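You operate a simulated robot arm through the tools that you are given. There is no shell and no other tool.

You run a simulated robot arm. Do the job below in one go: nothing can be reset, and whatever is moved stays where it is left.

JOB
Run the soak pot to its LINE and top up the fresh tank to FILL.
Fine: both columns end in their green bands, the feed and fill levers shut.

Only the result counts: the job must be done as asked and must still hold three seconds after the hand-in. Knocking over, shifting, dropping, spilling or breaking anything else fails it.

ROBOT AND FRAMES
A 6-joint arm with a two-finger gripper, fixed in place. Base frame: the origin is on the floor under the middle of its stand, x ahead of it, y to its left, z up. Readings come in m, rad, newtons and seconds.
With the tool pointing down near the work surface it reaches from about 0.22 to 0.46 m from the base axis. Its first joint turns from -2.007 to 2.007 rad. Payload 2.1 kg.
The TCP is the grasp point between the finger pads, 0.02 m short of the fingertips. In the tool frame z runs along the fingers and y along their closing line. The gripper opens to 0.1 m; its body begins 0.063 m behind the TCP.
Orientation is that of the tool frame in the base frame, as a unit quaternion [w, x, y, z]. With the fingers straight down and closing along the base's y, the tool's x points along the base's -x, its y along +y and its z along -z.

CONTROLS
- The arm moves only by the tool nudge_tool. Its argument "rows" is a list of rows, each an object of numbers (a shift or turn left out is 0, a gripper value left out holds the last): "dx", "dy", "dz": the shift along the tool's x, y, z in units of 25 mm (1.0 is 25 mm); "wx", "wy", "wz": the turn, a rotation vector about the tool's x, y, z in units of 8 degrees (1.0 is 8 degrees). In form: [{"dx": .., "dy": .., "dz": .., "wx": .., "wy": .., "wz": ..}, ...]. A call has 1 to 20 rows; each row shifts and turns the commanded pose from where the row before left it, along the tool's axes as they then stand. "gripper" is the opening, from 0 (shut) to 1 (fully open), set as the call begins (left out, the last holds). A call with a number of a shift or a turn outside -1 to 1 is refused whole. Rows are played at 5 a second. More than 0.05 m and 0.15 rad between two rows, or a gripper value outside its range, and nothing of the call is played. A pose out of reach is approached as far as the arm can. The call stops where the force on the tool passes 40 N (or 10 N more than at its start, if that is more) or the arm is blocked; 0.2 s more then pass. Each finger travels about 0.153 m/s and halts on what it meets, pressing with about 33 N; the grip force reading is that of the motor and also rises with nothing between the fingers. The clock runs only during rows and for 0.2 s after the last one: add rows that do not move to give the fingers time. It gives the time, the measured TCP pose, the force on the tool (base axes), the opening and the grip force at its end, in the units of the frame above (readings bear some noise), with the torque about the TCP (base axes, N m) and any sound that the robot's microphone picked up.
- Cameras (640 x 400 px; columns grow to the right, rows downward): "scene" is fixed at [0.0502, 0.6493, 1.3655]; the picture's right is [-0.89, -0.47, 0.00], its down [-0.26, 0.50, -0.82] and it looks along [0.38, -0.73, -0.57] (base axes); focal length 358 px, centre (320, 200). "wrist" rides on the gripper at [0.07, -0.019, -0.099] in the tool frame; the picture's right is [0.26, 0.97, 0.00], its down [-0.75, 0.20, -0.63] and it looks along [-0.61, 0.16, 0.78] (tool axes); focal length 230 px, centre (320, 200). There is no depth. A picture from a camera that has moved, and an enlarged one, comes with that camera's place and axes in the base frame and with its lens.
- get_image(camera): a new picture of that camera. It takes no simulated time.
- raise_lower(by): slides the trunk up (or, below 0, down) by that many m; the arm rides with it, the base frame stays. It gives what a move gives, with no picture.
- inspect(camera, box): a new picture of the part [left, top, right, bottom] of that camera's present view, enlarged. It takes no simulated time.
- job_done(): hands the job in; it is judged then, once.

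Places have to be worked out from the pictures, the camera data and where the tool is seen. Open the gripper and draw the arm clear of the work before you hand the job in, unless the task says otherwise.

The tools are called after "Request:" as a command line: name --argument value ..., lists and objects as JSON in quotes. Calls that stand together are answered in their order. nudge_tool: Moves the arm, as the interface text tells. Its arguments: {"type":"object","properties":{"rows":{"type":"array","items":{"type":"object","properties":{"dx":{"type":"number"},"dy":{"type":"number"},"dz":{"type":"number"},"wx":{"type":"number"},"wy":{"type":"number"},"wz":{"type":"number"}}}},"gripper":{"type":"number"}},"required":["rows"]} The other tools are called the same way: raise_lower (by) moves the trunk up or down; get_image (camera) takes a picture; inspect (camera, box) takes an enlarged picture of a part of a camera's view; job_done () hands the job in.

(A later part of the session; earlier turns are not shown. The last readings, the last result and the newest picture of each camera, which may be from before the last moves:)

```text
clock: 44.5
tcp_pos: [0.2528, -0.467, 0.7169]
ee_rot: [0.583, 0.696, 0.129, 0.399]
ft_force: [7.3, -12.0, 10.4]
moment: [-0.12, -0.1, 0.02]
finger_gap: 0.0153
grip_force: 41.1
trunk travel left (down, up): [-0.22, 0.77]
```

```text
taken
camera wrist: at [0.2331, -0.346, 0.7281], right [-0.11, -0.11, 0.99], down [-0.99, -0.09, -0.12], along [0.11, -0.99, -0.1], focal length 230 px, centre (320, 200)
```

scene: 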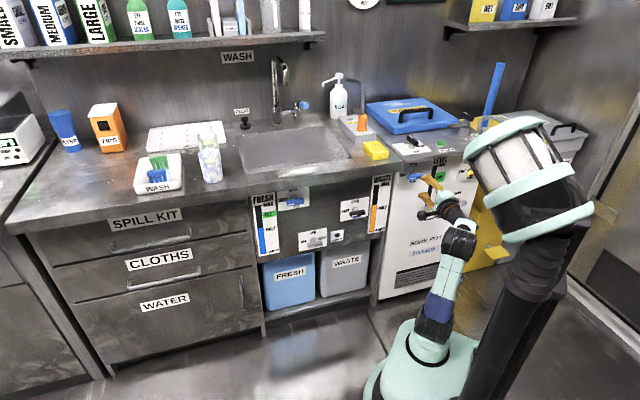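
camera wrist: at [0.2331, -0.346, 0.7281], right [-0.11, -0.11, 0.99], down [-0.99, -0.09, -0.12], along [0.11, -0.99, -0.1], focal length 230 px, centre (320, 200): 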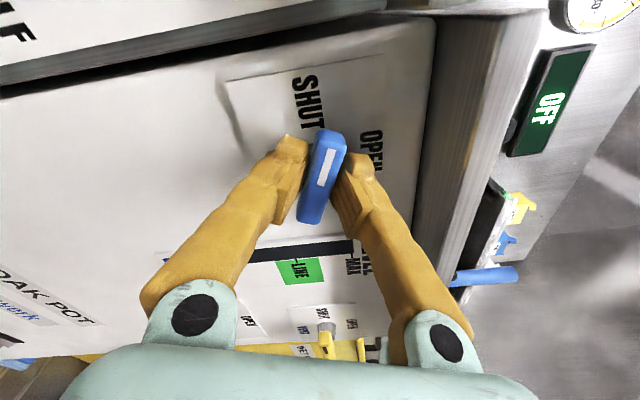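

The lever is turning with the fingers; a moderate force (~10 N up) suggests the pivot is ~4 mm right of my grip point. I follow that small arc while continuing the turn.

Request:
nudge_tool --rows '[{"wz": 1, "dy": 0.14}, {"wz": 1}, {"wz": 1}, {"wz": 1, "dy": 0.08}]'

Request:
get_image --camera "wrist"

Request:
get_image --camera "scene"

```text
clock: 45.5
tcp_pos: [0.2527, -0.4682, 0.719]
ee_rot: [0.449, 0.707, -0.068, 0.543]
ft_force: [0.0, 18.6, -19.8]
moment: [-0.38, -0.46, 0.75]
finger_gap: 0.015
grip_force: 41.4
trunk travel left (down, up): [-0.22, 0.77]
```

```text
taken
camera wrist: at [0.2204, -0.3591, 0.7666], right [-0.46, -0.47, 0.76], down [-0.86, 0.03, -0.5], along [0.21, -0.88, -0.42], focal length 230 px, centre (320, 200)
```

wrist: 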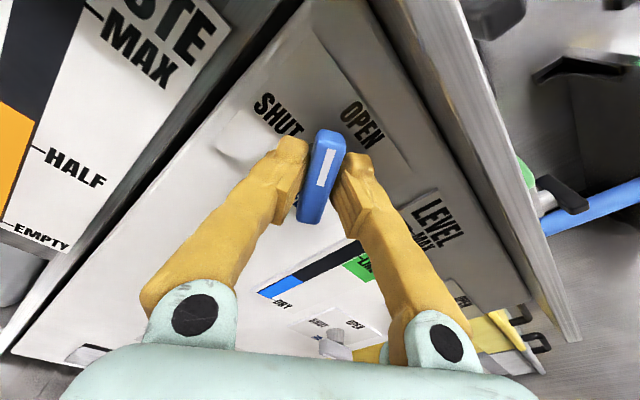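

```text
taken
```

scene: 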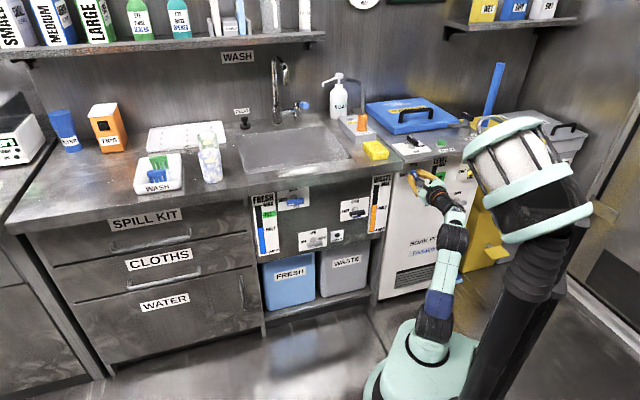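

The lever is at about 56° now but my arc shift overshot (force now down-left). I check the gauge, then ease the shift back.

Request:
inspect --camera "wrist" --box '[230, 220, 400, 340]'

Request:
nudge_tool --rows '[{"dy": -0.12, "dz": -0.06}, {"wz": 0.5}]'

```text
3.33 times, centred on (315, 280) of wrist
camera zoom: at [0.2204, -0.3591, 0.7666], right [-0.46, -0.47, 0.76], down [-0.86, 0.03, -0.5], along [0.21, -0.88, -0.42], focal length 767 px, centre (337, -67)
```

zoom: 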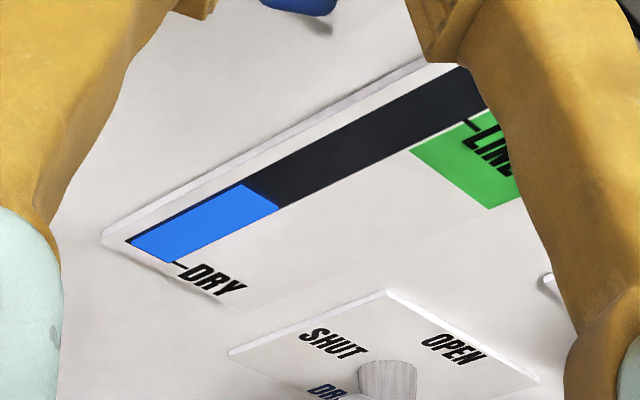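

```text
clock: 46.1
tcp_pos: [0.2523, -0.4687, 0.7184]
ee_rot: [0.432, 0.703, -0.093, 0.558]
ft_force: [8.9, -10.6, -0.9]
moment: [0.68, 0.65, -0.58]
finger_gap: 0.015
grip_force: 41.5
trunk travel left (down, up): [-0.22, 0.77]
```

Side force relaxed. I continue the turn to the OPEN position.

Request:
nudge_tool --rows '[{"wz": 1, "dz": 0.04}, {"wz": 1}, {"wz": 1}, {"wz": 0.75}]'

Request:
get_image --camera "wrist"

```text
clock: 47.1
tcp_pos: [0.2507, -0.4691, 0.7188]
ee_rot: [0.272, 0.653, -0.273, 0.652]
ft_force: [4.9, -26.6, 15.7]
moment: [0.08, 0.2, -0.16]
finger_gap: 0.0153
grip_force: 41.1
trunk travel left (down, up): [-0.22, 0.77]
```

```text
taken
camera wrist: at [0.1936, -0.3852, 0.7888], right [-0.69, -0.68, 0.26], down [-0.59, 0.31, -0.75], along [0.43, -0.67, -0.61], focal length 230 px, centre (320, 200)
```

wrist: 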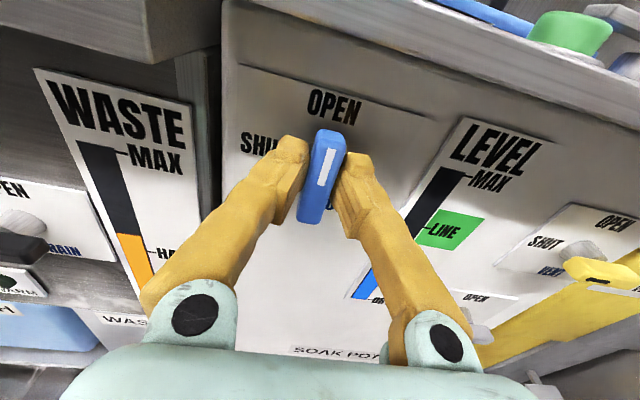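

FEED is now at OPEN. I relax the tool slightly along the force and let a second pass, watching the LEVEL and FRESH gauges.

Request:
nudge_tool --rows '[{"dx": 0.05, "dy": 0.05, "dz": 0.08}, {}, {}, {}]'

Request:
inspect --camera "wrist" --box '[320, 100, 500, 320]'

Request:
inspect --camera "scene" --box '[240, 170, 340, 270]'

Request:
inspect --camera "scene" --box '[380, 140, 500, 240]'

```text
clock: 48.1
tcp_pos: [0.2495, -0.4694, 0.7187]
ee_rot: [0.272, 0.655, -0.272, 0.651]
ft_force: [-13.9, 7.6, -9.4]
moment: [0.11, 0.17, -0.08]
finger_gap: 0.0152
grip_force: 41.6
trunk travel left (down, up): [-0.22, 0.77]
```

```text
1.82 times, centred on (410, 210) of wrist
camera zoom: at [0.1938, -0.3854, 0.7892], right [-0.68, -0.68, 0.26], down [-0.59, 0.31, -0.75], along [0.43, -0.66, -0.61], focal length 418 px, centre (156, 182)
```

zoom: 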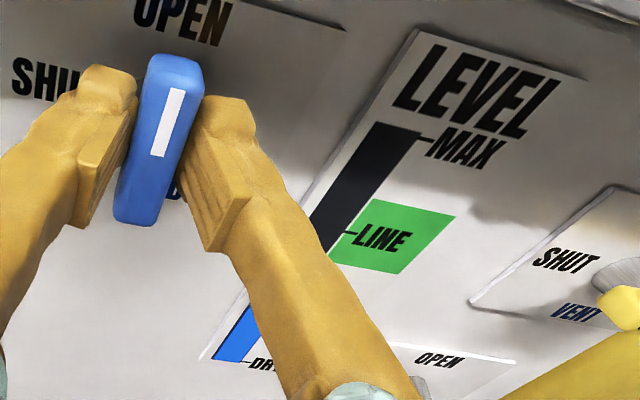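

```text
4.00 times, centred on (290, 220) of scene
camera zoom: at [0.0502, 0.6493, 1.3655], right [-0.89, -0.47, 0.0], down [-0.26, 0.5, -0.82], along [0.38, -0.73, -0.57], focal length 1432 px, centre (440, 120)
```

zoom: 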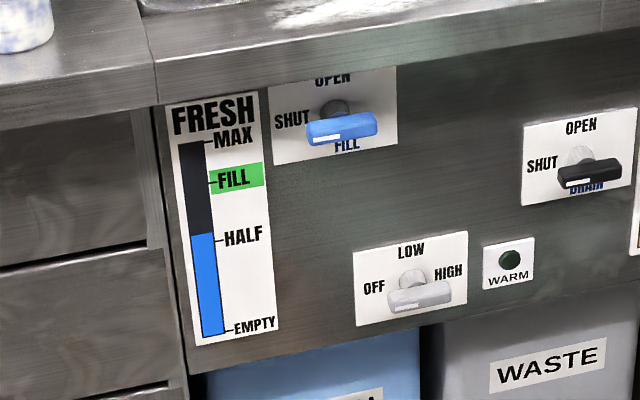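

```text
4.00 times, centred on (440, 190) of scene
camera zoom: at [0.0502, 0.6493, 1.3655], right [-0.89, -0.47, 0.0], down [-0.26, 0.5, -0.82], along [0.38, -0.73, -0.57], focal length 1432 px, centre (-160, 240)
```

zoom: 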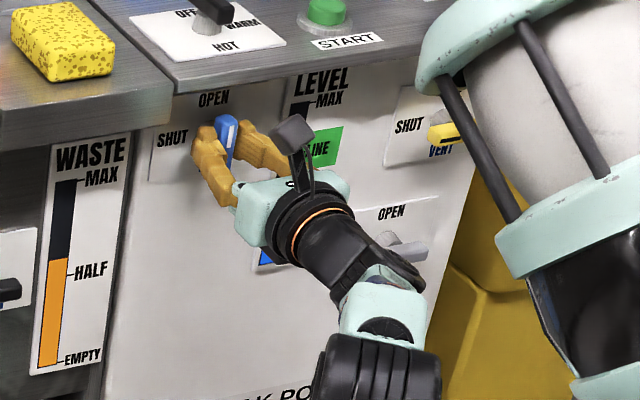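

Fresh dropped slightly (HALF tick now just above it), so water is flowing into the pot. I wait 4 s holding the lever and look again.

Request:
nudge_tool --rows '[{}, {}, {}, {}, {}, {}, {}, {}, {}, {}, {}, {}, {}, {}, {}, {}, {}, {}, {}]'

Request:
inspect --camera "wrist" --box '[320, 100, 500, 320]'

Request:
inspect --camera "scene" --box '[240, 170, 340, 270]'

```text
clock: 52.1
tcp_pos: [0.2524, -0.4697, 0.7195]
ee_rot: [0.271, 0.655, -0.271, 0.651]
ft_force: [-19.5, 13.7, -25.0]
moment: [0.23, 0.25, -0.04]
finger_gap: 0.0151
grip_force: 41.0
trunk travel left (down, up): [-0.22, 0.77]
```

```text
1.82 times, centred on (410, 210) of wrist
camera zoom: at [0.1939, -0.3856, 0.7894], right [-0.68, -0.68, 0.26], down [-0.59, 0.31, -0.75], along [0.43, -0.66, -0.61], focal length 418 px, centre (156, 182)
```

zoom: 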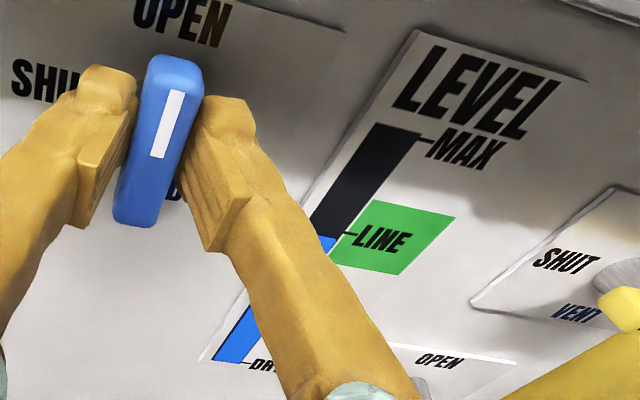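

```text
4.00 times, centred on (290, 220) of scene
camera zoom: at [0.0502, 0.6493, 1.3655], right [-0.89, -0.47, 0.0], down [-0.26, 0.5, -0.82], along [0.38, -0.73, -0.57], focal length 1432 px, centre (440, 120)
```

zoom: 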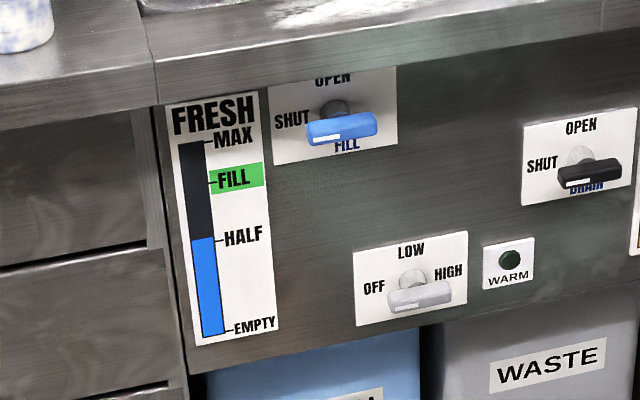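

The LEVEL column has risen quickly and is now just under the LINE tick, inside the green band. I shut the lever at once at full rate, easing out the accumulated side force in the first rows.

Request:
nudge_tool --rows '[{"wz": -1, "dx": -0.08, "dy": -0.06, "dz": -0.06}, {"wz": -1, "dx": -0.06}, {"wz": -1}, {"wz": -1}, {"wz": -1}, {"wz": -1}, {"wz": -1}, {"wz": -1}, {"wz": -1}, {"wz": -1}, {"wz": -1}, {"wz": -0.35}]'

Request:
get_image --camera "wrist"

```text
clock: 54.7
tcp_pos: [0.2537, -0.4671, 0.7153]
ee_rot: [0.654, 0.653, 0.278, 0.262]
ft_force: [6.5, 2.8, 0.1]
moment: [0.35, -0.35, 0.51]
finger_gap: 0.0153
grip_force: 41.0
trunk travel left (down, up): [-0.22, 0.77]
```

```text
taken
camera wrist: at [0.232, -0.3469, 0.696], right [0.2, 0.19, 0.96], down [-0.97, -0.08, 0.22], along [0.12, -0.98, 0.17], focal length 230 px, centre (320, 200)
```

wrist: 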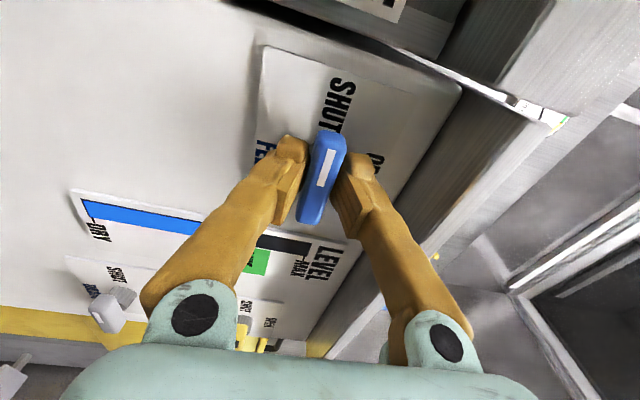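

The lever is back at SHUT with low forces. I look at the level closely.

Request:
inspect --camera "wrist" --box '[60, 170, 360, 300]'

Request:
inspect --camera "scene" --box '[400, 150, 460, 220]'

```text
2.13 times, centred on (210, 235) of wrist
camera zoom: at [0.232, -0.3469, 0.696], right [0.2, 0.19, 0.96], down [-0.97, -0.08, 0.22], along [0.12, -0.98, 0.17], focal length 491 px, centre (555, 125)
```

zoom: 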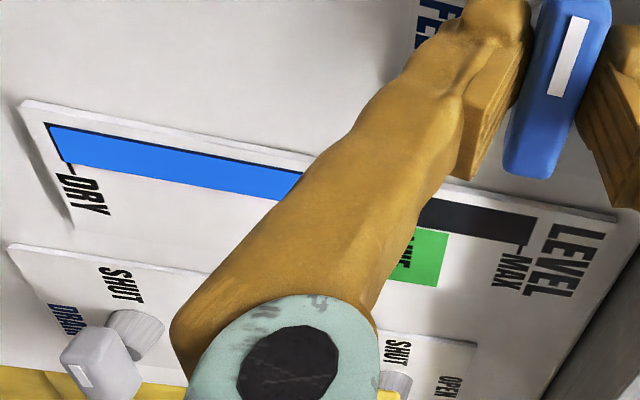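

```text
5.71 times, centred on (430, 185) of scene
camera zoom: at [0.0502, 0.6493, 1.3655], right [-0.89, -0.47, 0.0], down [-0.26, 0.5, -0.82], along [0.38, -0.73, -0.57], focal length 2046 px, centre (-309, 286)
```

zoom: 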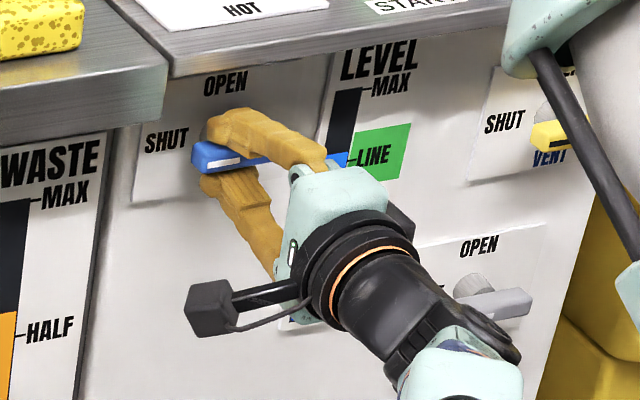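

The pot level sits right at the LINE tick within the green band. I open the fingers and back straight out.

Request:
nudge_tool --rows '[{}, {}, {}]' --gripper 0.4

Request:
nudge_tool --rows '[{"dz": -0.8}, {"dz": -0.8}, {"dz": -0.8}]'

Request:
inspect --camera "scene" --box '[400, 150, 460, 220]'

Request:
get_image --camera "wrist"

```text
clock: 55.5
tcp_pos: [0.2532, -0.4672, 0.7162]
ee_rot: [0.655, 0.653, 0.276, 0.262]
ft_force: [-0.1, -0.1, -0.4]
moment: [0.0, -0.01, 0.01]
finger_gap: 0.0398
grip_force: 0.0
trunk travel left (down, up): [-0.22, 0.77]
```

```text
clock: 56.3
tcp_pos: [0.2099, -0.4239, 0.7169]
ee_rot: [0.654, 0.653, 0.275, 0.265]
ft_force: [-0.5, -0.6, 0.1]
moment: [-0.01, 0.02, 0.02]
finger_gap: 0.0398
grip_force: 0.1
trunk travel left (down, up): [-0.22, 0.77]
```

```text
5.71 times, centred on (430, 185) of scene
camera zoom: at [0.0502, 0.6493, 1.3655], right [-0.89, -0.47, 0.0], down [-0.26, 0.5, -0.82], along [0.38, -0.73, -0.57], focal length 2046 px, centre (-309, 286)
```

zoom: 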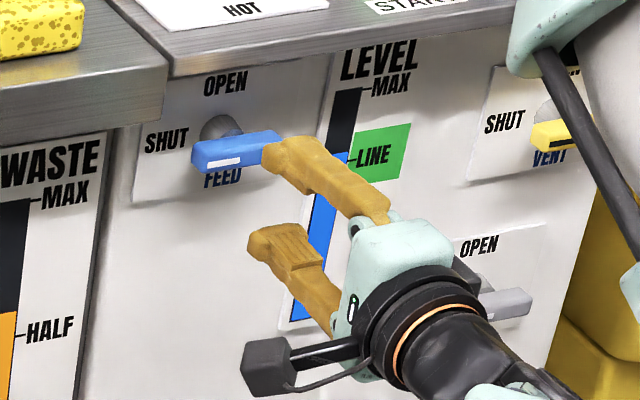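

```text
taken
camera wrist: at [0.1882, -0.3033, 0.6983], right [0.2, 0.19, 0.96], down [-0.97, -0.08, 0.22], along [0.12, -0.98, 0.17], focal length 230 px, centre (320, 200)
```

wrist: 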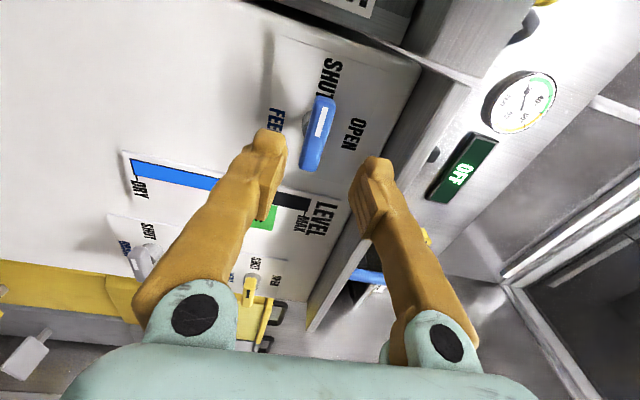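

Pot is at LINE with FEED at SHUT and stable. Now I traverse left toward FILL, keeping n≈0.456 in front of everything, first to the panel centre.

Request:
nudge_tool --rows '[{"dz": 0.35, "wz": 0.1}, {"dx": 1}, {"dx": 1}, {"dx": 1}, {"dx": 1}, {"dx": 1}, {"dx": 1}]'

```text
clock: 57.9
tcp_pos: [0.3241, -0.3257, 0.7166]
ee_rot: [0.653, 0.655, 0.272, 0.267]
ft_force: [0.5, 0.1, 0.6]
moment: [-0.03, -0.05, 0.01]
finger_gap: 0.0399
grip_force: 0.0
trunk travel left (down, up): [-0.22, 0.77]
```

Crossed to the centre with no warnings. Continue left.

Request:
nudge_tool --rows '[{"dx": 1}, {"dx": 1}, {"dx": 1}, {"dx": 1}, {"dx": 1}, {"dx": 1}]'

Request:
get_image --camera "scene"

Request:
get_image --camera "wrist"

```text
clock: 59.3
tcp_pos: [0.3314, -0.3042, 0.7331]
ee_rot: [0.652, 0.653, 0.275, 0.27]
ft_force: [0.3, 0.5, -0.2]
moment: [0.02, -0.03, 0.01]
finger_gap: 0.0399
grip_force: 0.0
out of reach, approached as far as the arm can: row 1, 2, 3, 4, 5, 6
trunk travel left (down, up): [-0.22, 0.77]
```

```text
taken
```

scene: 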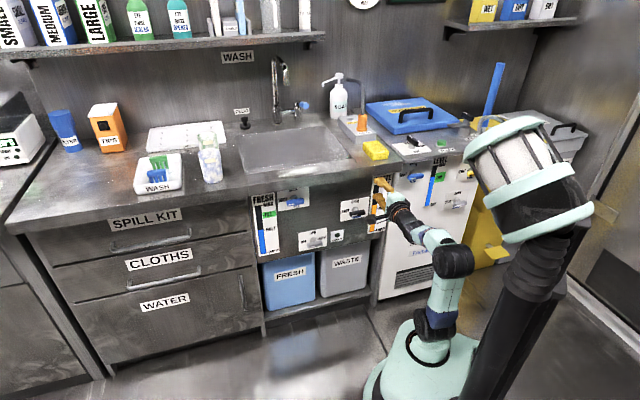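

```text
taken
camera wrist: at [0.3087, -0.1844, 0.7159], right [0.19, 0.18, 0.96], down [-0.97, -0.09, 0.21], along [0.12, -0.98, 0.16], focal length 230 px, centre (320, 200)
```

wrist: 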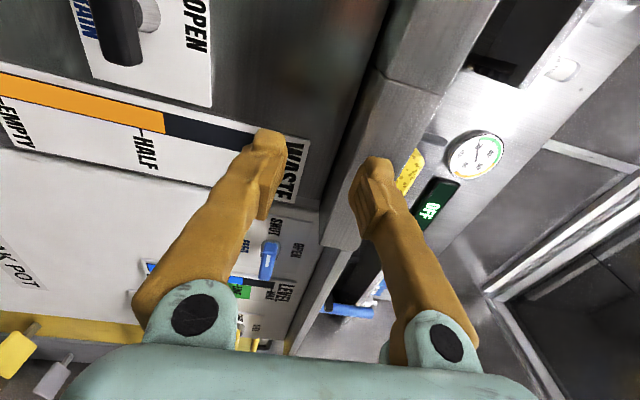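

This wrist branch only covers the right side. I roll back to 0, then fold the tool down again to come up in the left-side branch for FILL.

Request:
nudge_tool --rows '[{"dx": -1}, {"dx": -0.6, "wz": -1}, {"wz": -1}, {"wz": -1}, {"wz": -1}, {"wz": -1}, {"wz": -1}, {"wz": -1}, {"wz": -1}, {"wz": -1}, {"wz": -1}, {"wz": -1}, {"wz": -0.25}]'

```text
clock: 62.1
tcp_pos: [0.3026, -0.3319, 0.7347]
ee_rot: [0.651, 0.27, 0.655, -0.273]
ft_force: [-0.1, -0.1, 0.2]
moment: [0.04, -0.01, -0.03]
finger_gap: 0.04
grip_force: 0.1
trunk travel left (down, up): [-0.22, 0.77]
```

Now I fold the tool down in free space as before.

Request:
nudge_tool --rows '[{"dx": 0.87, "dz": -0.44, "wy": 1}, {"dx": 0.923, "dz": -0.315, "wy": 1}, {"dx": 0.957, "dz": -0.183, "wy": 1}, {"dx": 0.974, "dz": -0.048, "wy": 1}, {"dx": 0.971, "dz": 0.088, "wy": 1}, {"dx": 0.949, "dz": 0.222, "wy": 1}, {"dx": 0.909, "dz": 0.352, "wy": 1}, {"dx": 0.851, "dz": 0.475, "wy": 1}, {"dx": 0.777, "dz": 0.589, "wy": 1}, {"dx": 0.687, "dz": 0.691, "wy": 1}, {"dx": 0.584, "dz": 0.78, "wy": 1}, {"wy": 0.25}]'

Request:
get_image --camera "scene"

```text
clock: 64.7
tcp_pos: [0.2177, -0.248, 0.4936]
ee_rot: [-0.003, 0.384, 0.923, -0.002]
ft_force: [-0.1, -0.1, -0.6]
moment: [0.0, -0.01, 0.0]
finger_gap: 0.0402
grip_force: 0.0
trunk travel left (down, up): [-0.22, 0.77]
```

```text
taken
```

scene: 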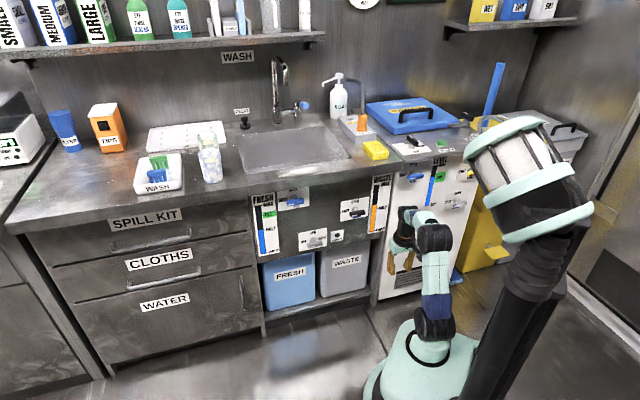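

Folded down fine. I notice something blue near (455,277) in the scene; I check it and the gauges.

Request:
inspect --camera "scene" --box '[400, 150, 520, 300]'

Request:
inspect --camera "scene" --box '[400, 150, 460, 220]'

Request:
inspect --camera "scene" --box '[240, 170, 340, 270]'

```text
2.67 times, centred on (460, 225) of scene
camera zoom: at [0.0502, 0.6493, 1.3655], right [-0.89, -0.47, 0.0], down [-0.26, 0.5, -0.82], along [0.38, -0.73, -0.57], focal length 955 px, centre (-53, 133)
```

zoom: 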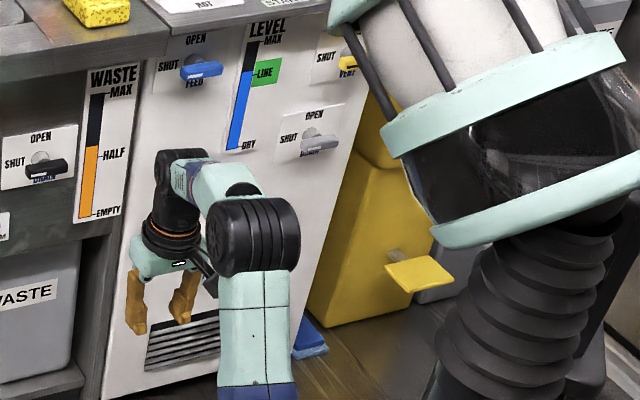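

```text
5.71 times, centred on (430, 185) of scene
camera zoom: at [0.0502, 0.6493, 1.3655], right [-0.89, -0.47, 0.0], down [-0.26, 0.5, -0.82], along [0.38, -0.73, -0.57], focal length 2046 px, centre (-309, 286)
```

zoom: 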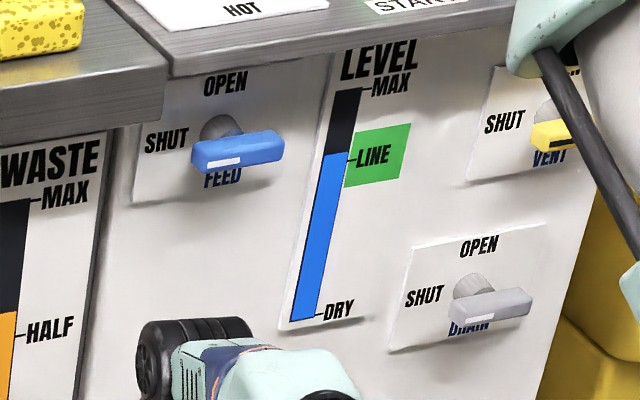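

```text
4.00 times, centred on (290, 220) of scene
camera zoom: at [0.0502, 0.6493, 1.3655], right [-0.89, -0.47, 0.0], down [-0.26, 0.5, -0.82], along [0.38, -0.73, -0.57], focal length 1432 px, centre (440, 120)
```

zoom: 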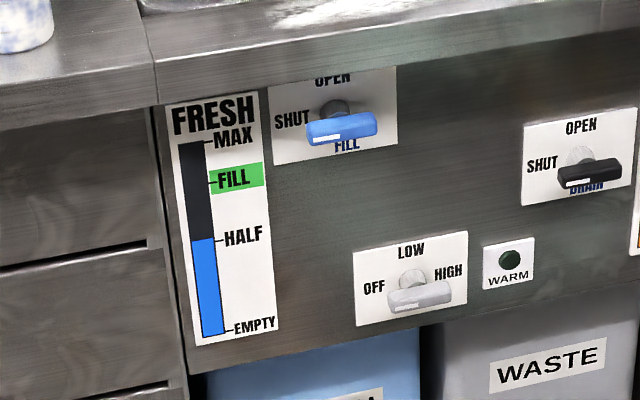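

The pot holds at LINE with FEED shut, and the blue item is just a floor pedal; FRESH is at HALF and needs filling. I move left with the tool down to u≈-0.2.

Request:
nudge_tool --rows '[{"dy": 1}, {"dy": 1}, {"dy": 1}, {"dy": 1}, {"dy": 1}, {"dy": 1}, {"dy": 1}, {"dy": 1}, {"dy": 1}]'

```text
clock: 66.7
tcp_pos: [0.3764, -0.0893, 0.4929]
ee_rot: [-0.002, 0.385, 0.923, -0.001]
ft_force: [0.6, -1.4, -0.3]
moment: [0.01, -0.02, -0.01]
finger_gap: 0.0398
grip_force: 0.0
trunk travel left (down, up): [-0.22, 0.77]
```

At u≈-0.203, I now pitch the tool up to face the panel on this side.

Request:
nudge_tool --rows '[{"dx": -0.44, "dz": -0.87, "wy": -1}, {"dx": -0.557, "dz": -0.801, "wy": -1}, {"dx": -0.663, "dz": -0.715, "wy": -1}, {"dx": -0.756, "dz": -0.616, "wy": -1}, {"dx": -0.834, "dz": -0.505, "wy": -1}, {"dx": -0.896, "dz": -0.383, "wy": -1}, {"dx": -0.94, "dz": -0.255, "wy": -1}, {"dx": -0.967, "dz": -0.121, "wy": -1}, {"dx": -0.975, "dz": 0.015, "wy": -1}, {"dx": -0.963, "dz": 0.149, "wy": -1}, {"dx": -0.934, "dz": 0.282, "wy": -1}, {"wy": -0.25}]'

Request:
get_image --camera "scene"

```text
clock: 69.3
tcp_pos: [0.463, -0.1741, 0.7346]
ee_rot: [0.652, 0.272, 0.653, -0.273]
ft_force: [-1.3, -0.4, -0.3]
moment: [0.0, -0.01, 0.04]
finger_gap: 0.04
grip_force: 0.0
trunk travel left (down, up): [-0.22, 0.77]
```

```text
taken
```

scene: 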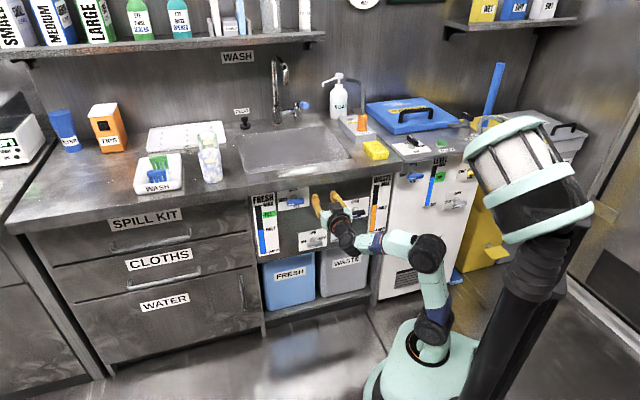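

Facing the panel with no warnings at u=-0.204. I roll -90° so the fingers close vertically.

Request:
nudge_tool --rows '[{"wz": -1}, {"wz": -1}, {"wz": -1}, {"wz": -1}, {"wz": -1}, {"wz": -1}, {"wz": -1}, {"wz": -1}, {"wz": -1}, {"wz": -1}, {"wz": -1}, {"wz": -0.25}]'

```text
clock: 71.9
tcp_pos: [0.4636, -0.1737, 0.733]
ee_rot: [0.267, -0.272, 0.654, -0.653]
ft_force: [0.6, 0.2, -0.1]
moment: [-0.03, 0.0, 0.01]
finger_gap: 0.0397
grip_force: 0.0
trunk travel left (down, up): [-0.22, 0.77]
```

No drift. Now I move left and down to the FILL standoff (u≈-0.284, z≈0.697).

Request:
nudge_tool --rows '[{"dx": -1, "dy": 0.4}, {"dx": -1, "dy": 0.5}, {"dx": -1, "dy": 0.5}, {"dx": -0.2}]'

Request:
get_image --camera "wrist"

Request:
inspect --camera "scene" --box '[240, 150, 360, 270]'

```text
clock: 72.9
tcp_pos: [0.5183, -0.1185, 0.697]
ee_rot: [0.267, -0.27, 0.655, -0.653]
ft_force: [-0.1, 0.7, -0.5]
moment: [0.02, -0.02, 0.0]
finger_gap: 0.04
grip_force: 0.1
trunk travel left (down, up): [-0.22, 0.77]
```

```text
taken
camera wrist: at [0.3988, -0.0956, 0.7173], right [-0.19, -0.18, -0.97], down [0.09, 0.98, -0.2], along [0.98, -0.12, -0.17], focal length 230 px, centre (320, 200)
```

wrist: 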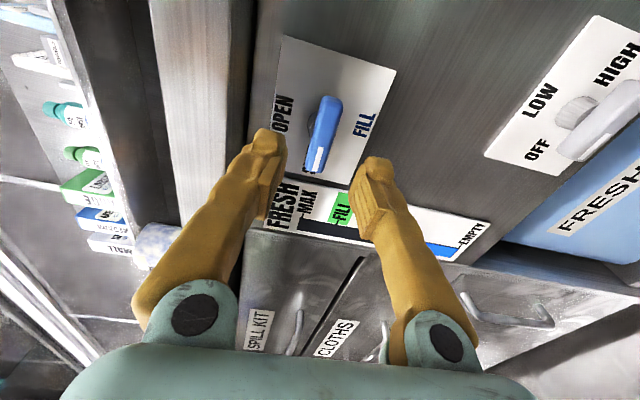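

```text
3.33 times, centred on (300, 210) of scene
camera zoom: at [0.0502, 0.6493, 1.3655], right [-0.89, -0.47, 0.0], down [-0.26, 0.5, -0.82], along [0.38, -0.73, -0.57], focal length 1194 px, centre (387, 167)
```

zoom: 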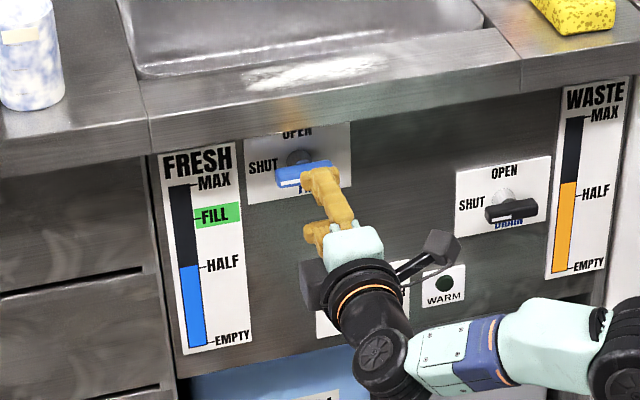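

The FILL bar lies at u≈-0.282, z≈0.6955, in line with the TCP. I approach 57 mm in small steps.

Request:
nudge_tool --rows '[{"dz": 0.6, "dy": 0.05}, {"dz": 0.6}, {"dz": 0.6}, {"dz": 0.45}]'

Request:
get_image --camera "wrist"

Request:
inspect --camera "scene" --box '[240, 150, 360, 270]'

```text
clock: 73.9
tcp_pos: [0.5582, -0.157, 0.6968]
ee_rot: [0.268, -0.271, 0.654, -0.653]
ft_force: [0.5, -0.4, 0.3]
moment: [0.0, -0.02, 0.02]
finger_gap: 0.0399
grip_force: 0.1
trunk travel left (down, up): [-0.22, 0.77]
```

```text
taken
camera wrist: at [0.4379, -0.1358, 0.7163], right [-0.19, -0.18, -0.97], down [0.09, 0.98, -0.2], along [0.98, -0.12, -0.17], focal length 230 px, centre (320, 200)
```

wrist: 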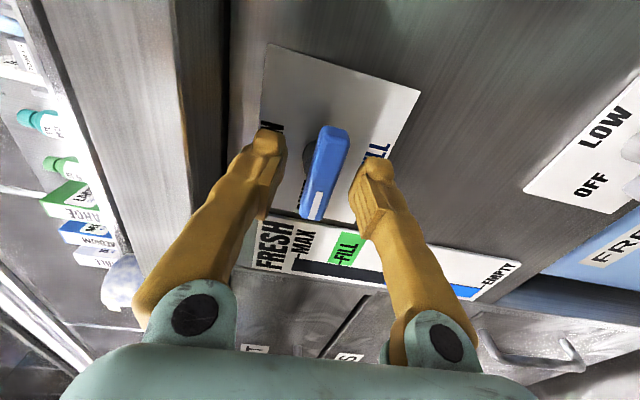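

```text
3.33 times, centred on (300, 210) of scene
camera zoom: at [0.0502, 0.6493, 1.3655], right [-0.89, -0.47, 0.0], down [-0.26, 0.5, -0.82], along [0.38, -0.73, -0.57], focal length 1194 px, centre (387, 167)
```

zoom: 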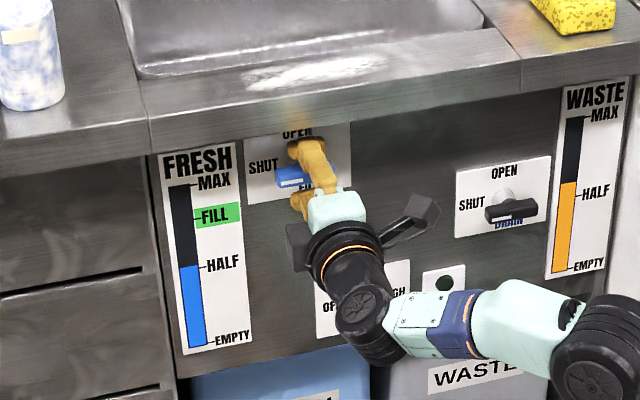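

Well aligned; FRESH gauge is clearly visible to the scene camera. I trim slightly and grip the bar.

Request:
nudge_tool --rows '[{"dz": 0.1, "dy": 0.05}]'

Request:
nudge_tool --rows '[{}, {}, {}]' --gripper 0.1

Request:
get_image --camera "wrist"

```text
clock: 74.3
tcp_pos: [0.5602, -0.1604, 0.6951]
ee_rot: [0.268, -0.272, 0.654, -0.653]
ft_force: [0.0, 1.0, -0.4]
moment: [0.01, -0.01, 0.02]
finger_gap: 0.0401
grip_force: 0.0
trunk travel left (down, up): [-0.22, 0.77]
```

```text
clock: 75.1
tcp_pos: [0.5595, -0.1601, 0.6955]
ee_rot: [0.267, -0.271, 0.655, -0.653]
ft_force: [-0.7, 0.6, -2.0]
moment: [0.08, -0.02, 0.0]
finger_gap: 0.015
grip_force: 41.0
trunk travel left (down, up): [-0.22, 0.77]
```

```text
taken
camera wrist: at [0.4398, -0.1372, 0.7147], right [-0.19, -0.18, -0.96], down [0.09, 0.98, -0.2], along [0.98, -0.12, -0.17], focal length 230 px, centre (320, 200)
```

wrist: 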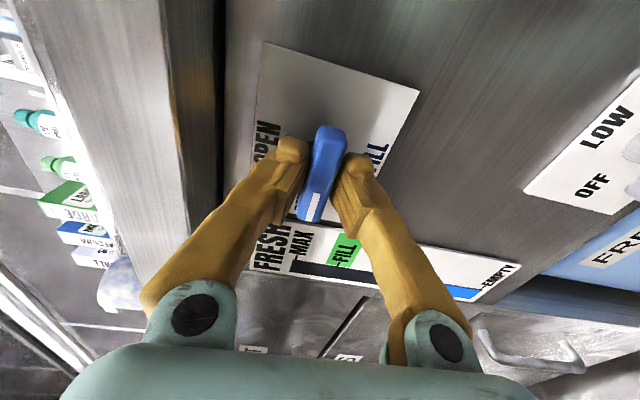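

Gripped (15 mm, low force). I begin turning FILL clockwise by 32° and check forces and the gauge.

Request:
nudge_tool --rows '[{"wz": 1}, {"wz": 1}, {"wz": 1}, {"wz": 1}]'

Request:
inspect --camera "scene" --box '[240, 150, 360, 270]'

```text
clock: 76.1
tcp_pos: [0.5588, -0.1594, 0.6937]
ee_rot: [0.438, -0.08, 0.705, -0.553]
ft_force: [-12.1, 3.7, -13.7]
moment: [-0.1, -0.09, 0.43]
finger_gap: 0.015
grip_force: 41.2
trunk travel left (down, up): [-0.22, 0.77]
```

```text
3.33 times, centred on (300, 210) of scene
camera zoom: at [0.0502, 0.6493, 1.3655], right [-0.89, -0.47, 0.0], down [-0.26, 0.5, -0.82], along [0.38, -0.73, -0.57], focal length 1194 px, centre (387, 167)
```

zoom: 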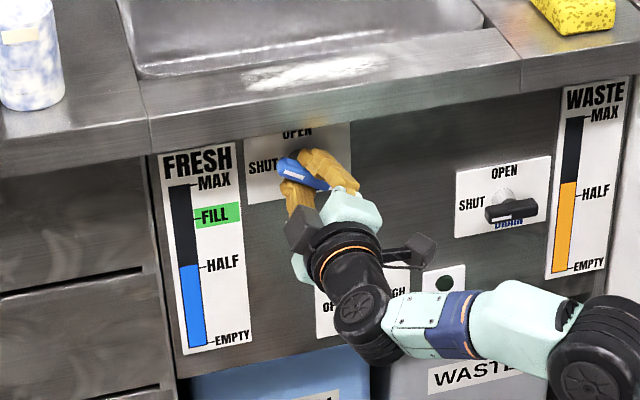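

Turning well with modest force; I follow slightly down-left and continue the turn.

Request:
nudge_tool --rows '[{"wz": 1, "dy": 0.05, "dz": -0.03}, {"wz": 1}, {"wz": 1, "dy": 0.03}, {"wz": 1}]'

Request:
inspect --camera "scene" --box '[240, 150, 360, 270]'

```text
clock: 77.1
tcp_pos: [0.5608, -0.1584, 0.6942]
ee_rot: [0.574, 0.116, 0.699, -0.411]
ft_force: [-1.8, -2.8, -5.0]
moment: [0.29, 0.24, -0.14]
finger_gap: 0.0151
grip_force: 41.8
trunk travel left (down, up): [-0.22, 0.77]
```

```text
3.33 times, centred on (300, 210) of scene
camera zoom: at [0.0502, 0.6493, 1.3655], right [-0.89, -0.47, 0.0], down [-0.26, 0.5, -0.82], along [0.38, -0.73, -0.57], focal length 1194 px, centre (387, 167)
```

zoom: 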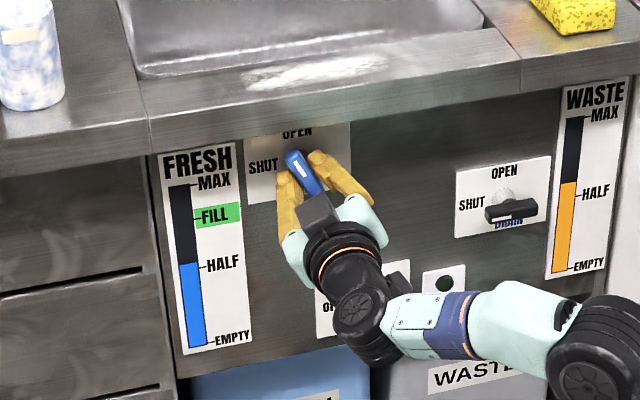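

Forces are low and the FRESH column is just starting to rise. I complete the turn to OPEN and recheck.

Request:
nudge_tool --rows '[{"wz": 1, "dy": 0.02}, {"wz": 1}, {"wz": 1}, {"wz": 0.25}]'

Request:
inspect --camera "scene" --box '[240, 150, 360, 270]'

```text
clock: 78.1
tcp_pos: [0.5613, -0.1584, 0.6924]
ee_rot: [0.652, 0.271, 0.654, -0.272]
ft_force: [8.0, -5.8, 4.1]
moment: [0.32, 0.29, 0.02]
finger_gap: 0.0149
grip_force: 40.5
trunk travel left (down, up): [-0.22, 0.77]
```

```text
3.33 times, centred on (300, 210) of scene
camera zoom: at [0.0502, 0.6493, 1.3655], right [-0.89, -0.47, 0.0], down [-0.26, 0.5, -0.82], along [0.38, -0.73, -0.57], focal length 1194 px, centre (387, 167)
```

zoom: 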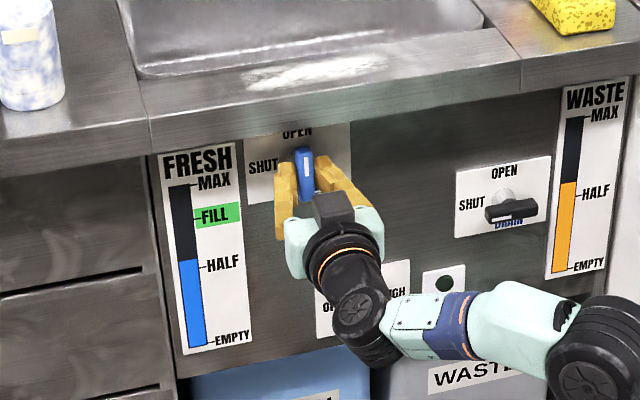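

FILL is at OPEN; FRESH is rising about 2% per second (now y≈260, tick at 216). I wait 4 s and recheck.

Request:
nudge_tool --rows '[{}, {}, {}, {}, {}, {}, {}, {}, {}, {}, {}, {}, {}, {}, {}, {}, {}, {}, {}]'

Request:
inspect --camera "scene" --box '[240, 150, 360, 270]'

```text
clock: 82.1
tcp_pos: [0.5603, -0.1577, 0.6921]
ee_rot: [0.652, 0.27, 0.654, -0.272]
ft_force: [22.7, -7.6, 19.9]
moment: [-0.22, -0.19, 0.13]
finger_gap: 0.0152
grip_force: 41.4
trunk travel left (down, up): [-0.22, 0.77]
```

```text
3.33 times, centred on (300, 210) of scene
camera zoom: at [0.0502, 0.6493, 1.3655], right [-0.89, -0.47, 0.0], down [-0.26, 0.5, -0.82], along [0.38, -0.73, -0.57], focal length 1194 px, centre (387, 167)
```

zoom: 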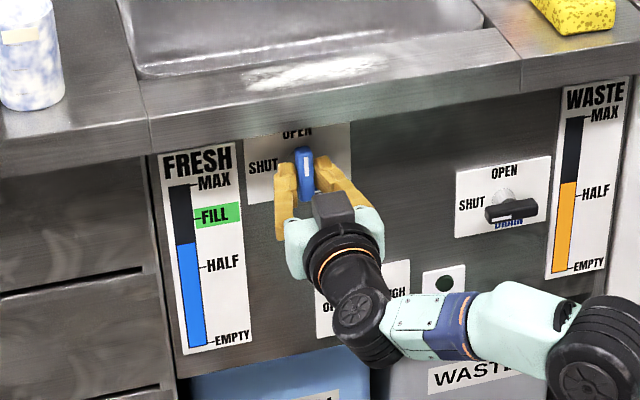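

FRESH is at y≈243, rising ~4.2 px/s with 27 px to the tick. I ease the creeping force slightly and wait about 3 s more.

Request:
nudge_tool --rows '[{"dx": -0.05, "dy": 0.03, "dz": 0.05}, {}, {}, {}, {}, {}, {}, {}, {}, {}, {}, {}, {}, {}]'

Request:
inspect --camera "scene" --box '[240, 150, 360, 270]'

```text
clock: 85.1
tcp_pos: [0.5617, -0.1577, 0.6939]
ee_rot: [0.651, 0.271, 0.655, -0.272]
ft_force: [-29.5, 9.9, -26.2]
moment: [0.11, 0.08, -0.12]
finger_gap: 0.0151
grip_force: 41.3
trunk travel left (down, up): [-0.22, 0.77]
```

```text
3.33 times, centred on (300, 210) of scene
camera zoom: at [0.0502, 0.6493, 1.3655], right [-0.89, -0.47, 0.0], down [-0.26, 0.5, -0.82], along [0.38, -0.73, -0.57], focal length 1194 px, centre (387, 167)
```

zoom: 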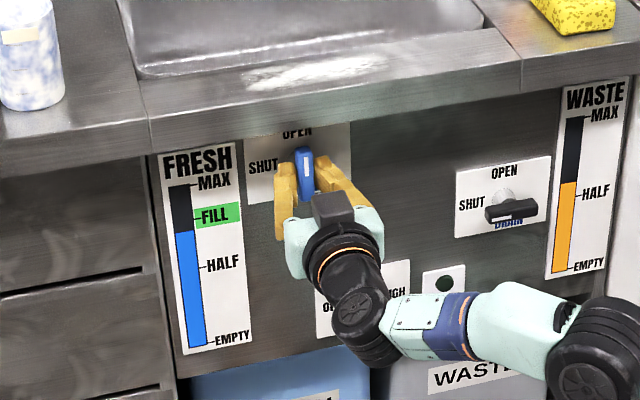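

At y≈231, just under the green band; the relief was a bit too much, so I undo half of it and wait 1.8 s before shutting.

Request:
nudge_tool --rows '[{"dx": 0.028, "dy": -0.017, "dz": -0.028}, {}, {}, {}, {}, {}, {}, {}]'

Request:
inspect --camera "scene" --box '[240, 150, 360, 270]'

```text
clock: 86.9
tcp_pos: [0.5605, -0.1588, 0.6943]
ee_rot: [0.651, 0.271, 0.655, -0.273]
ft_force: [-12.1, 1.6, -12.4]
moment: [0.05, 0.05, -0.07]
finger_gap: 0.015
grip_force: 41.4
trunk travel left (down, up): [-0.22, 0.77]
```

```text
3.33 times, centred on (300, 210) of scene
camera zoom: at [0.0502, 0.6493, 1.3655], right [-0.89, -0.47, 0.0], down [-0.26, 0.5, -0.82], along [0.38, -0.73, -0.57], focal length 1194 px, centre (387, 167)
```

zoom: 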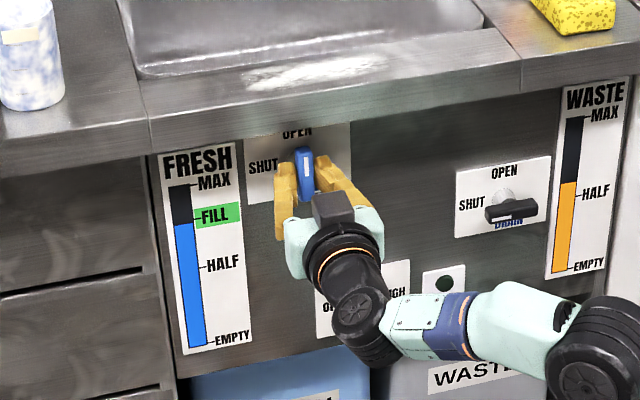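

At y≈224, inside the band and closing will add a few pixels. I shut FILL now at full rate.

Request:
nudge_tool --rows '[{"wz": -1}, {"wz": -1}, {"wz": -1, "dy": -0.03}, {"wz": -1}, {"wz": -1, "dy": -0.03}, {"wz": -1}, {"wz": -1, "dy": -0.04}, {"wz": -1}, {"wz": -1}, {"wz": -1}, {"wz": -1}, {"wz": -0.35}]'

Request:
inspect --camera "scene" --box '[240, 150, 360, 270]'

Request:
get_image --camera "wrist"

```text
clock: 89.5
tcp_pos: [0.5616, -0.1591, 0.6943]
ee_rot: [-0.264, 0.276, -0.652, 0.654]
ft_force: [-12.2, 1.4, -13.1]
moment: [0.44, -0.22, -0.42]
finger_gap: 0.0153
grip_force: 40.7
trunk travel left (down, up): [-0.22, 0.77]
```

```text
3.33 times, centred on (300, 210) of scene
camera zoom: at [0.0502, 0.6493, 1.3655], right [-0.89, -0.47, 0.0], down [-0.26, 0.5, -0.82], along [0.38, -0.73, -0.57], focal length 1194 px, centre (387, 167)
```

zoom: 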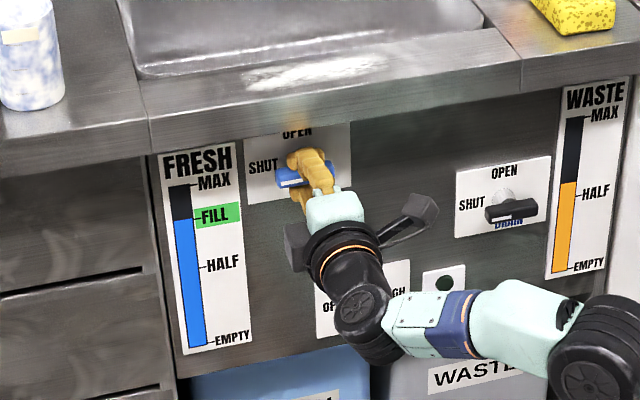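

```text
taken
camera wrist: at [0.4402, -0.137, 0.7157], right [-0.2, -0.19, -0.96], down [0.08, 0.97, -0.21], along [0.98, -0.12, -0.18], focal length 230 px, centre (320, 200)
```

wrist: 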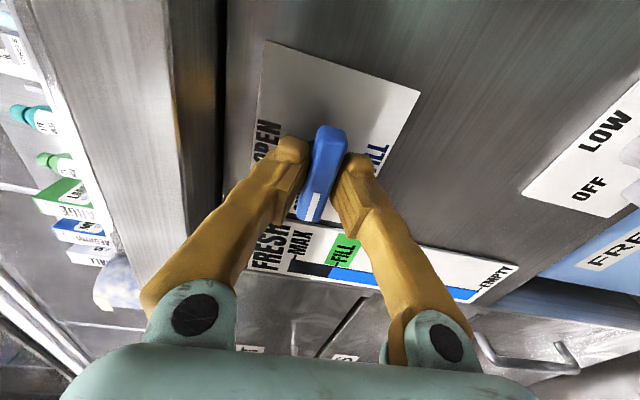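

FRESH is essentially on the FILL tick and the lever is at SHUT. I release the bar and back straight out.

Request:
nudge_tool --rows '[{}, {}, {}]' --gripper 0.4

Request:
nudge_tool --rows '[{"dz": -0.8}, {"dz": -0.8}, {"dz": -0.8}]'

Request:
get_image --camera "wrist"

Request:
inspect --camera "scene" --box '[240, 170, 340, 270]'

Request:
inspect --camera "scene" --box '[400, 150, 460, 220]'

```text
clock: 90.3
tcp_pos: [0.5599, -0.16, 0.6954]
ee_rot: [-0.264, 0.277, -0.652, 0.655]
ft_force: [0.2, 0.3, 0.5]
moment: [-0.04, -0.01, 0.0]
finger_gap: 0.0399
grip_force: 0.1
trunk travel left (down, up): [-0.22, 0.77]
```

```text
clock: 91.1
tcp_pos: [0.5199, -0.1167, 0.6966]
ee_rot: [-0.264, 0.275, -0.653, 0.655]
ft_force: [-0.2, -0.7, 0.4]
moment: [0.02, -0.02, 0.0]
finger_gap: 0.0399
grip_force: 0.0
trunk travel left (down, up): [-0.22, 0.77]
```

```text
taken
camera wrist: at [0.3987, -0.0933, 0.7169], right [-0.2, -0.19, -0.96], down [0.09, 0.97, -0.21], along [0.98, -0.12, -0.18], focal length 230 px, centre (320, 200)
```

wrist: 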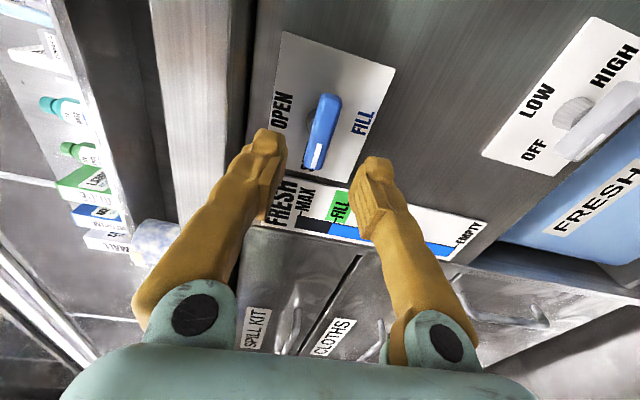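

```text
4.00 times, centred on (290, 220) of scene
camera zoom: at [0.0502, 0.6493, 1.3655], right [-0.89, -0.47, 0.0], down [-0.26, 0.5, -0.82], along [0.38, -0.73, -0.57], focal length 1432 px, centre (440, 120)
```

zoom: 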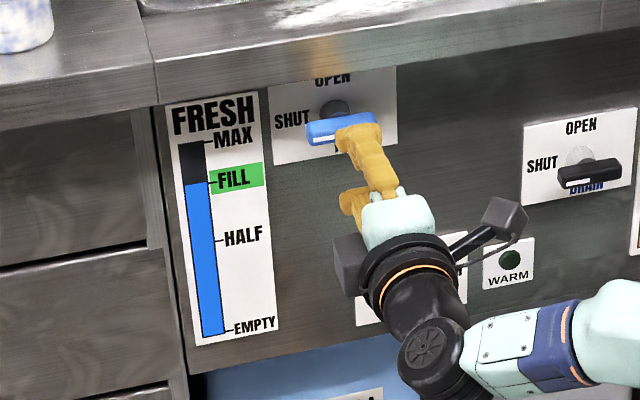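

```text
5.71 times, centred on (430, 185) of scene
camera zoom: at [0.0502, 0.6493, 1.3655], right [-0.89, -0.47, 0.0], down [-0.26, 0.5, -0.82], along [0.38, -0.73, -0.57], focal length 2046 px, centre (-309, 286)
```

zoom: 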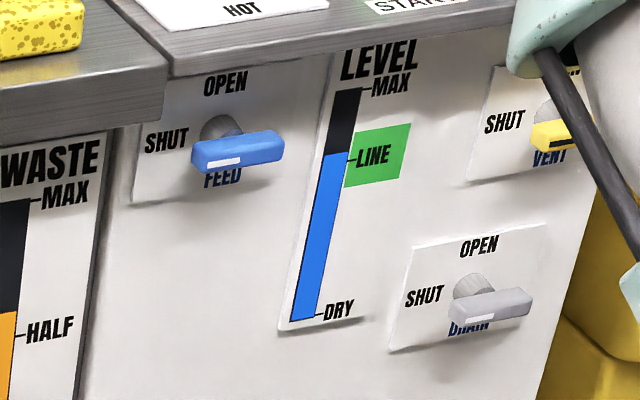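

Both columns sit in their green bands and both levers are at SHUT. I draw the arm further back, open the gripper, and let a few seconds pass to confirm everything holds.

Request:
nudge_tool --rows '[{"dz": -0.8}, {"dz": -0.8}, {"dz": -0.8}, {"dz": -0.8}]'

Request:
nudge_tool --rows '[{}, {}, {}, {}, {}, {}, {}, {}, {}, {}, {}, {}, {}, {}, {}]' --gripper 1.0

Request:
get_image --camera "scene"

Request:
inspect --camera "scene" --box '[240, 170, 340, 270]'

Request:
inspect --camera "scene" --box '[400, 150, 460, 220]'

```text
clock: 92.1
tcp_pos: [0.4605, -0.059, 0.6951]
ee_rot: [-0.263, 0.276, -0.652, 0.655]
ft_force: [0.0, 0.0, -0.1]
moment: [0.01, 0.03, 0.02]
finger_gap: 0.0399
grip_force: 0.1
trunk travel left (down, up): [-0.22, 0.77]
```

```text
clock: 95.3
tcp_pos: [0.4611, -0.0599, 0.6949]
ee_rot: [-0.264, 0.277, -0.652, 0.655]
ft_force: [0.3, -0.5, 0.9]
moment: [0.03, -0.01, 0.02]
finger_gap: 0.0999
grip_force: 0.0
trunk travel left (down, up): [-0.22, 0.77]
```

```text
taken
```

scene: 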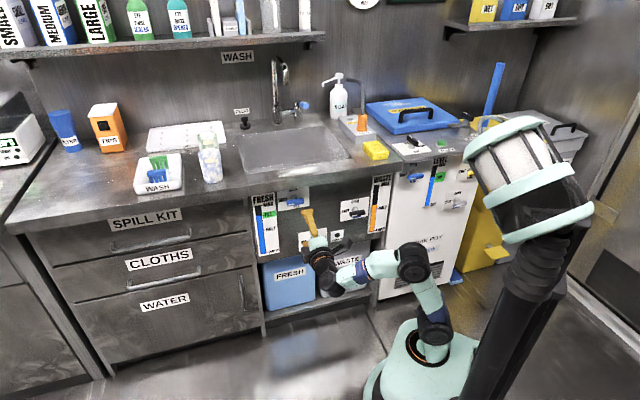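

```text
4.00 times, centred on (290, 220) of scene
camera zoom: at [0.0502, 0.6493, 1.3655], right [-0.89, -0.47, 0.0], down [-0.26, 0.5, -0.82], along [0.38, -0.73, -0.57], focal length 1432 px, centre (440, 120)
```

zoom: 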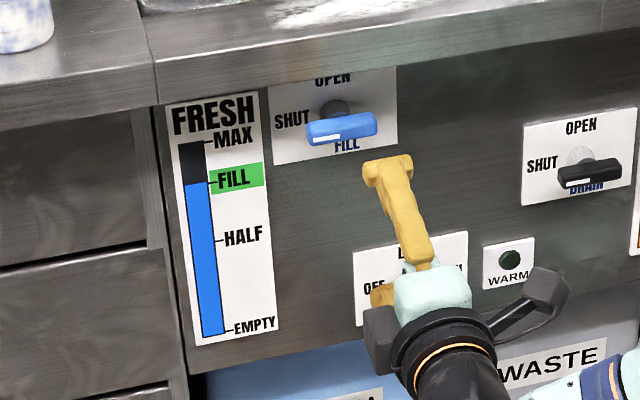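

```text
5.71 times, centred on (430, 185) of scene
camera zoom: at [0.0502, 0.6493, 1.3655], right [-0.89, -0.47, 0.0], down [-0.26, 0.5, -0.82], along [0.38, -0.73, -0.57], focal length 2046 px, centre (-309, 286)
```

zoom: 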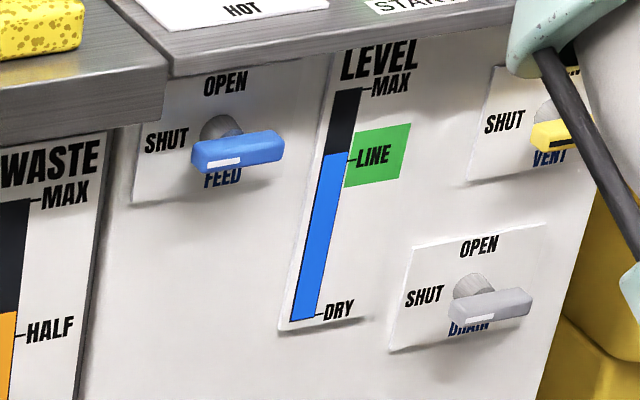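

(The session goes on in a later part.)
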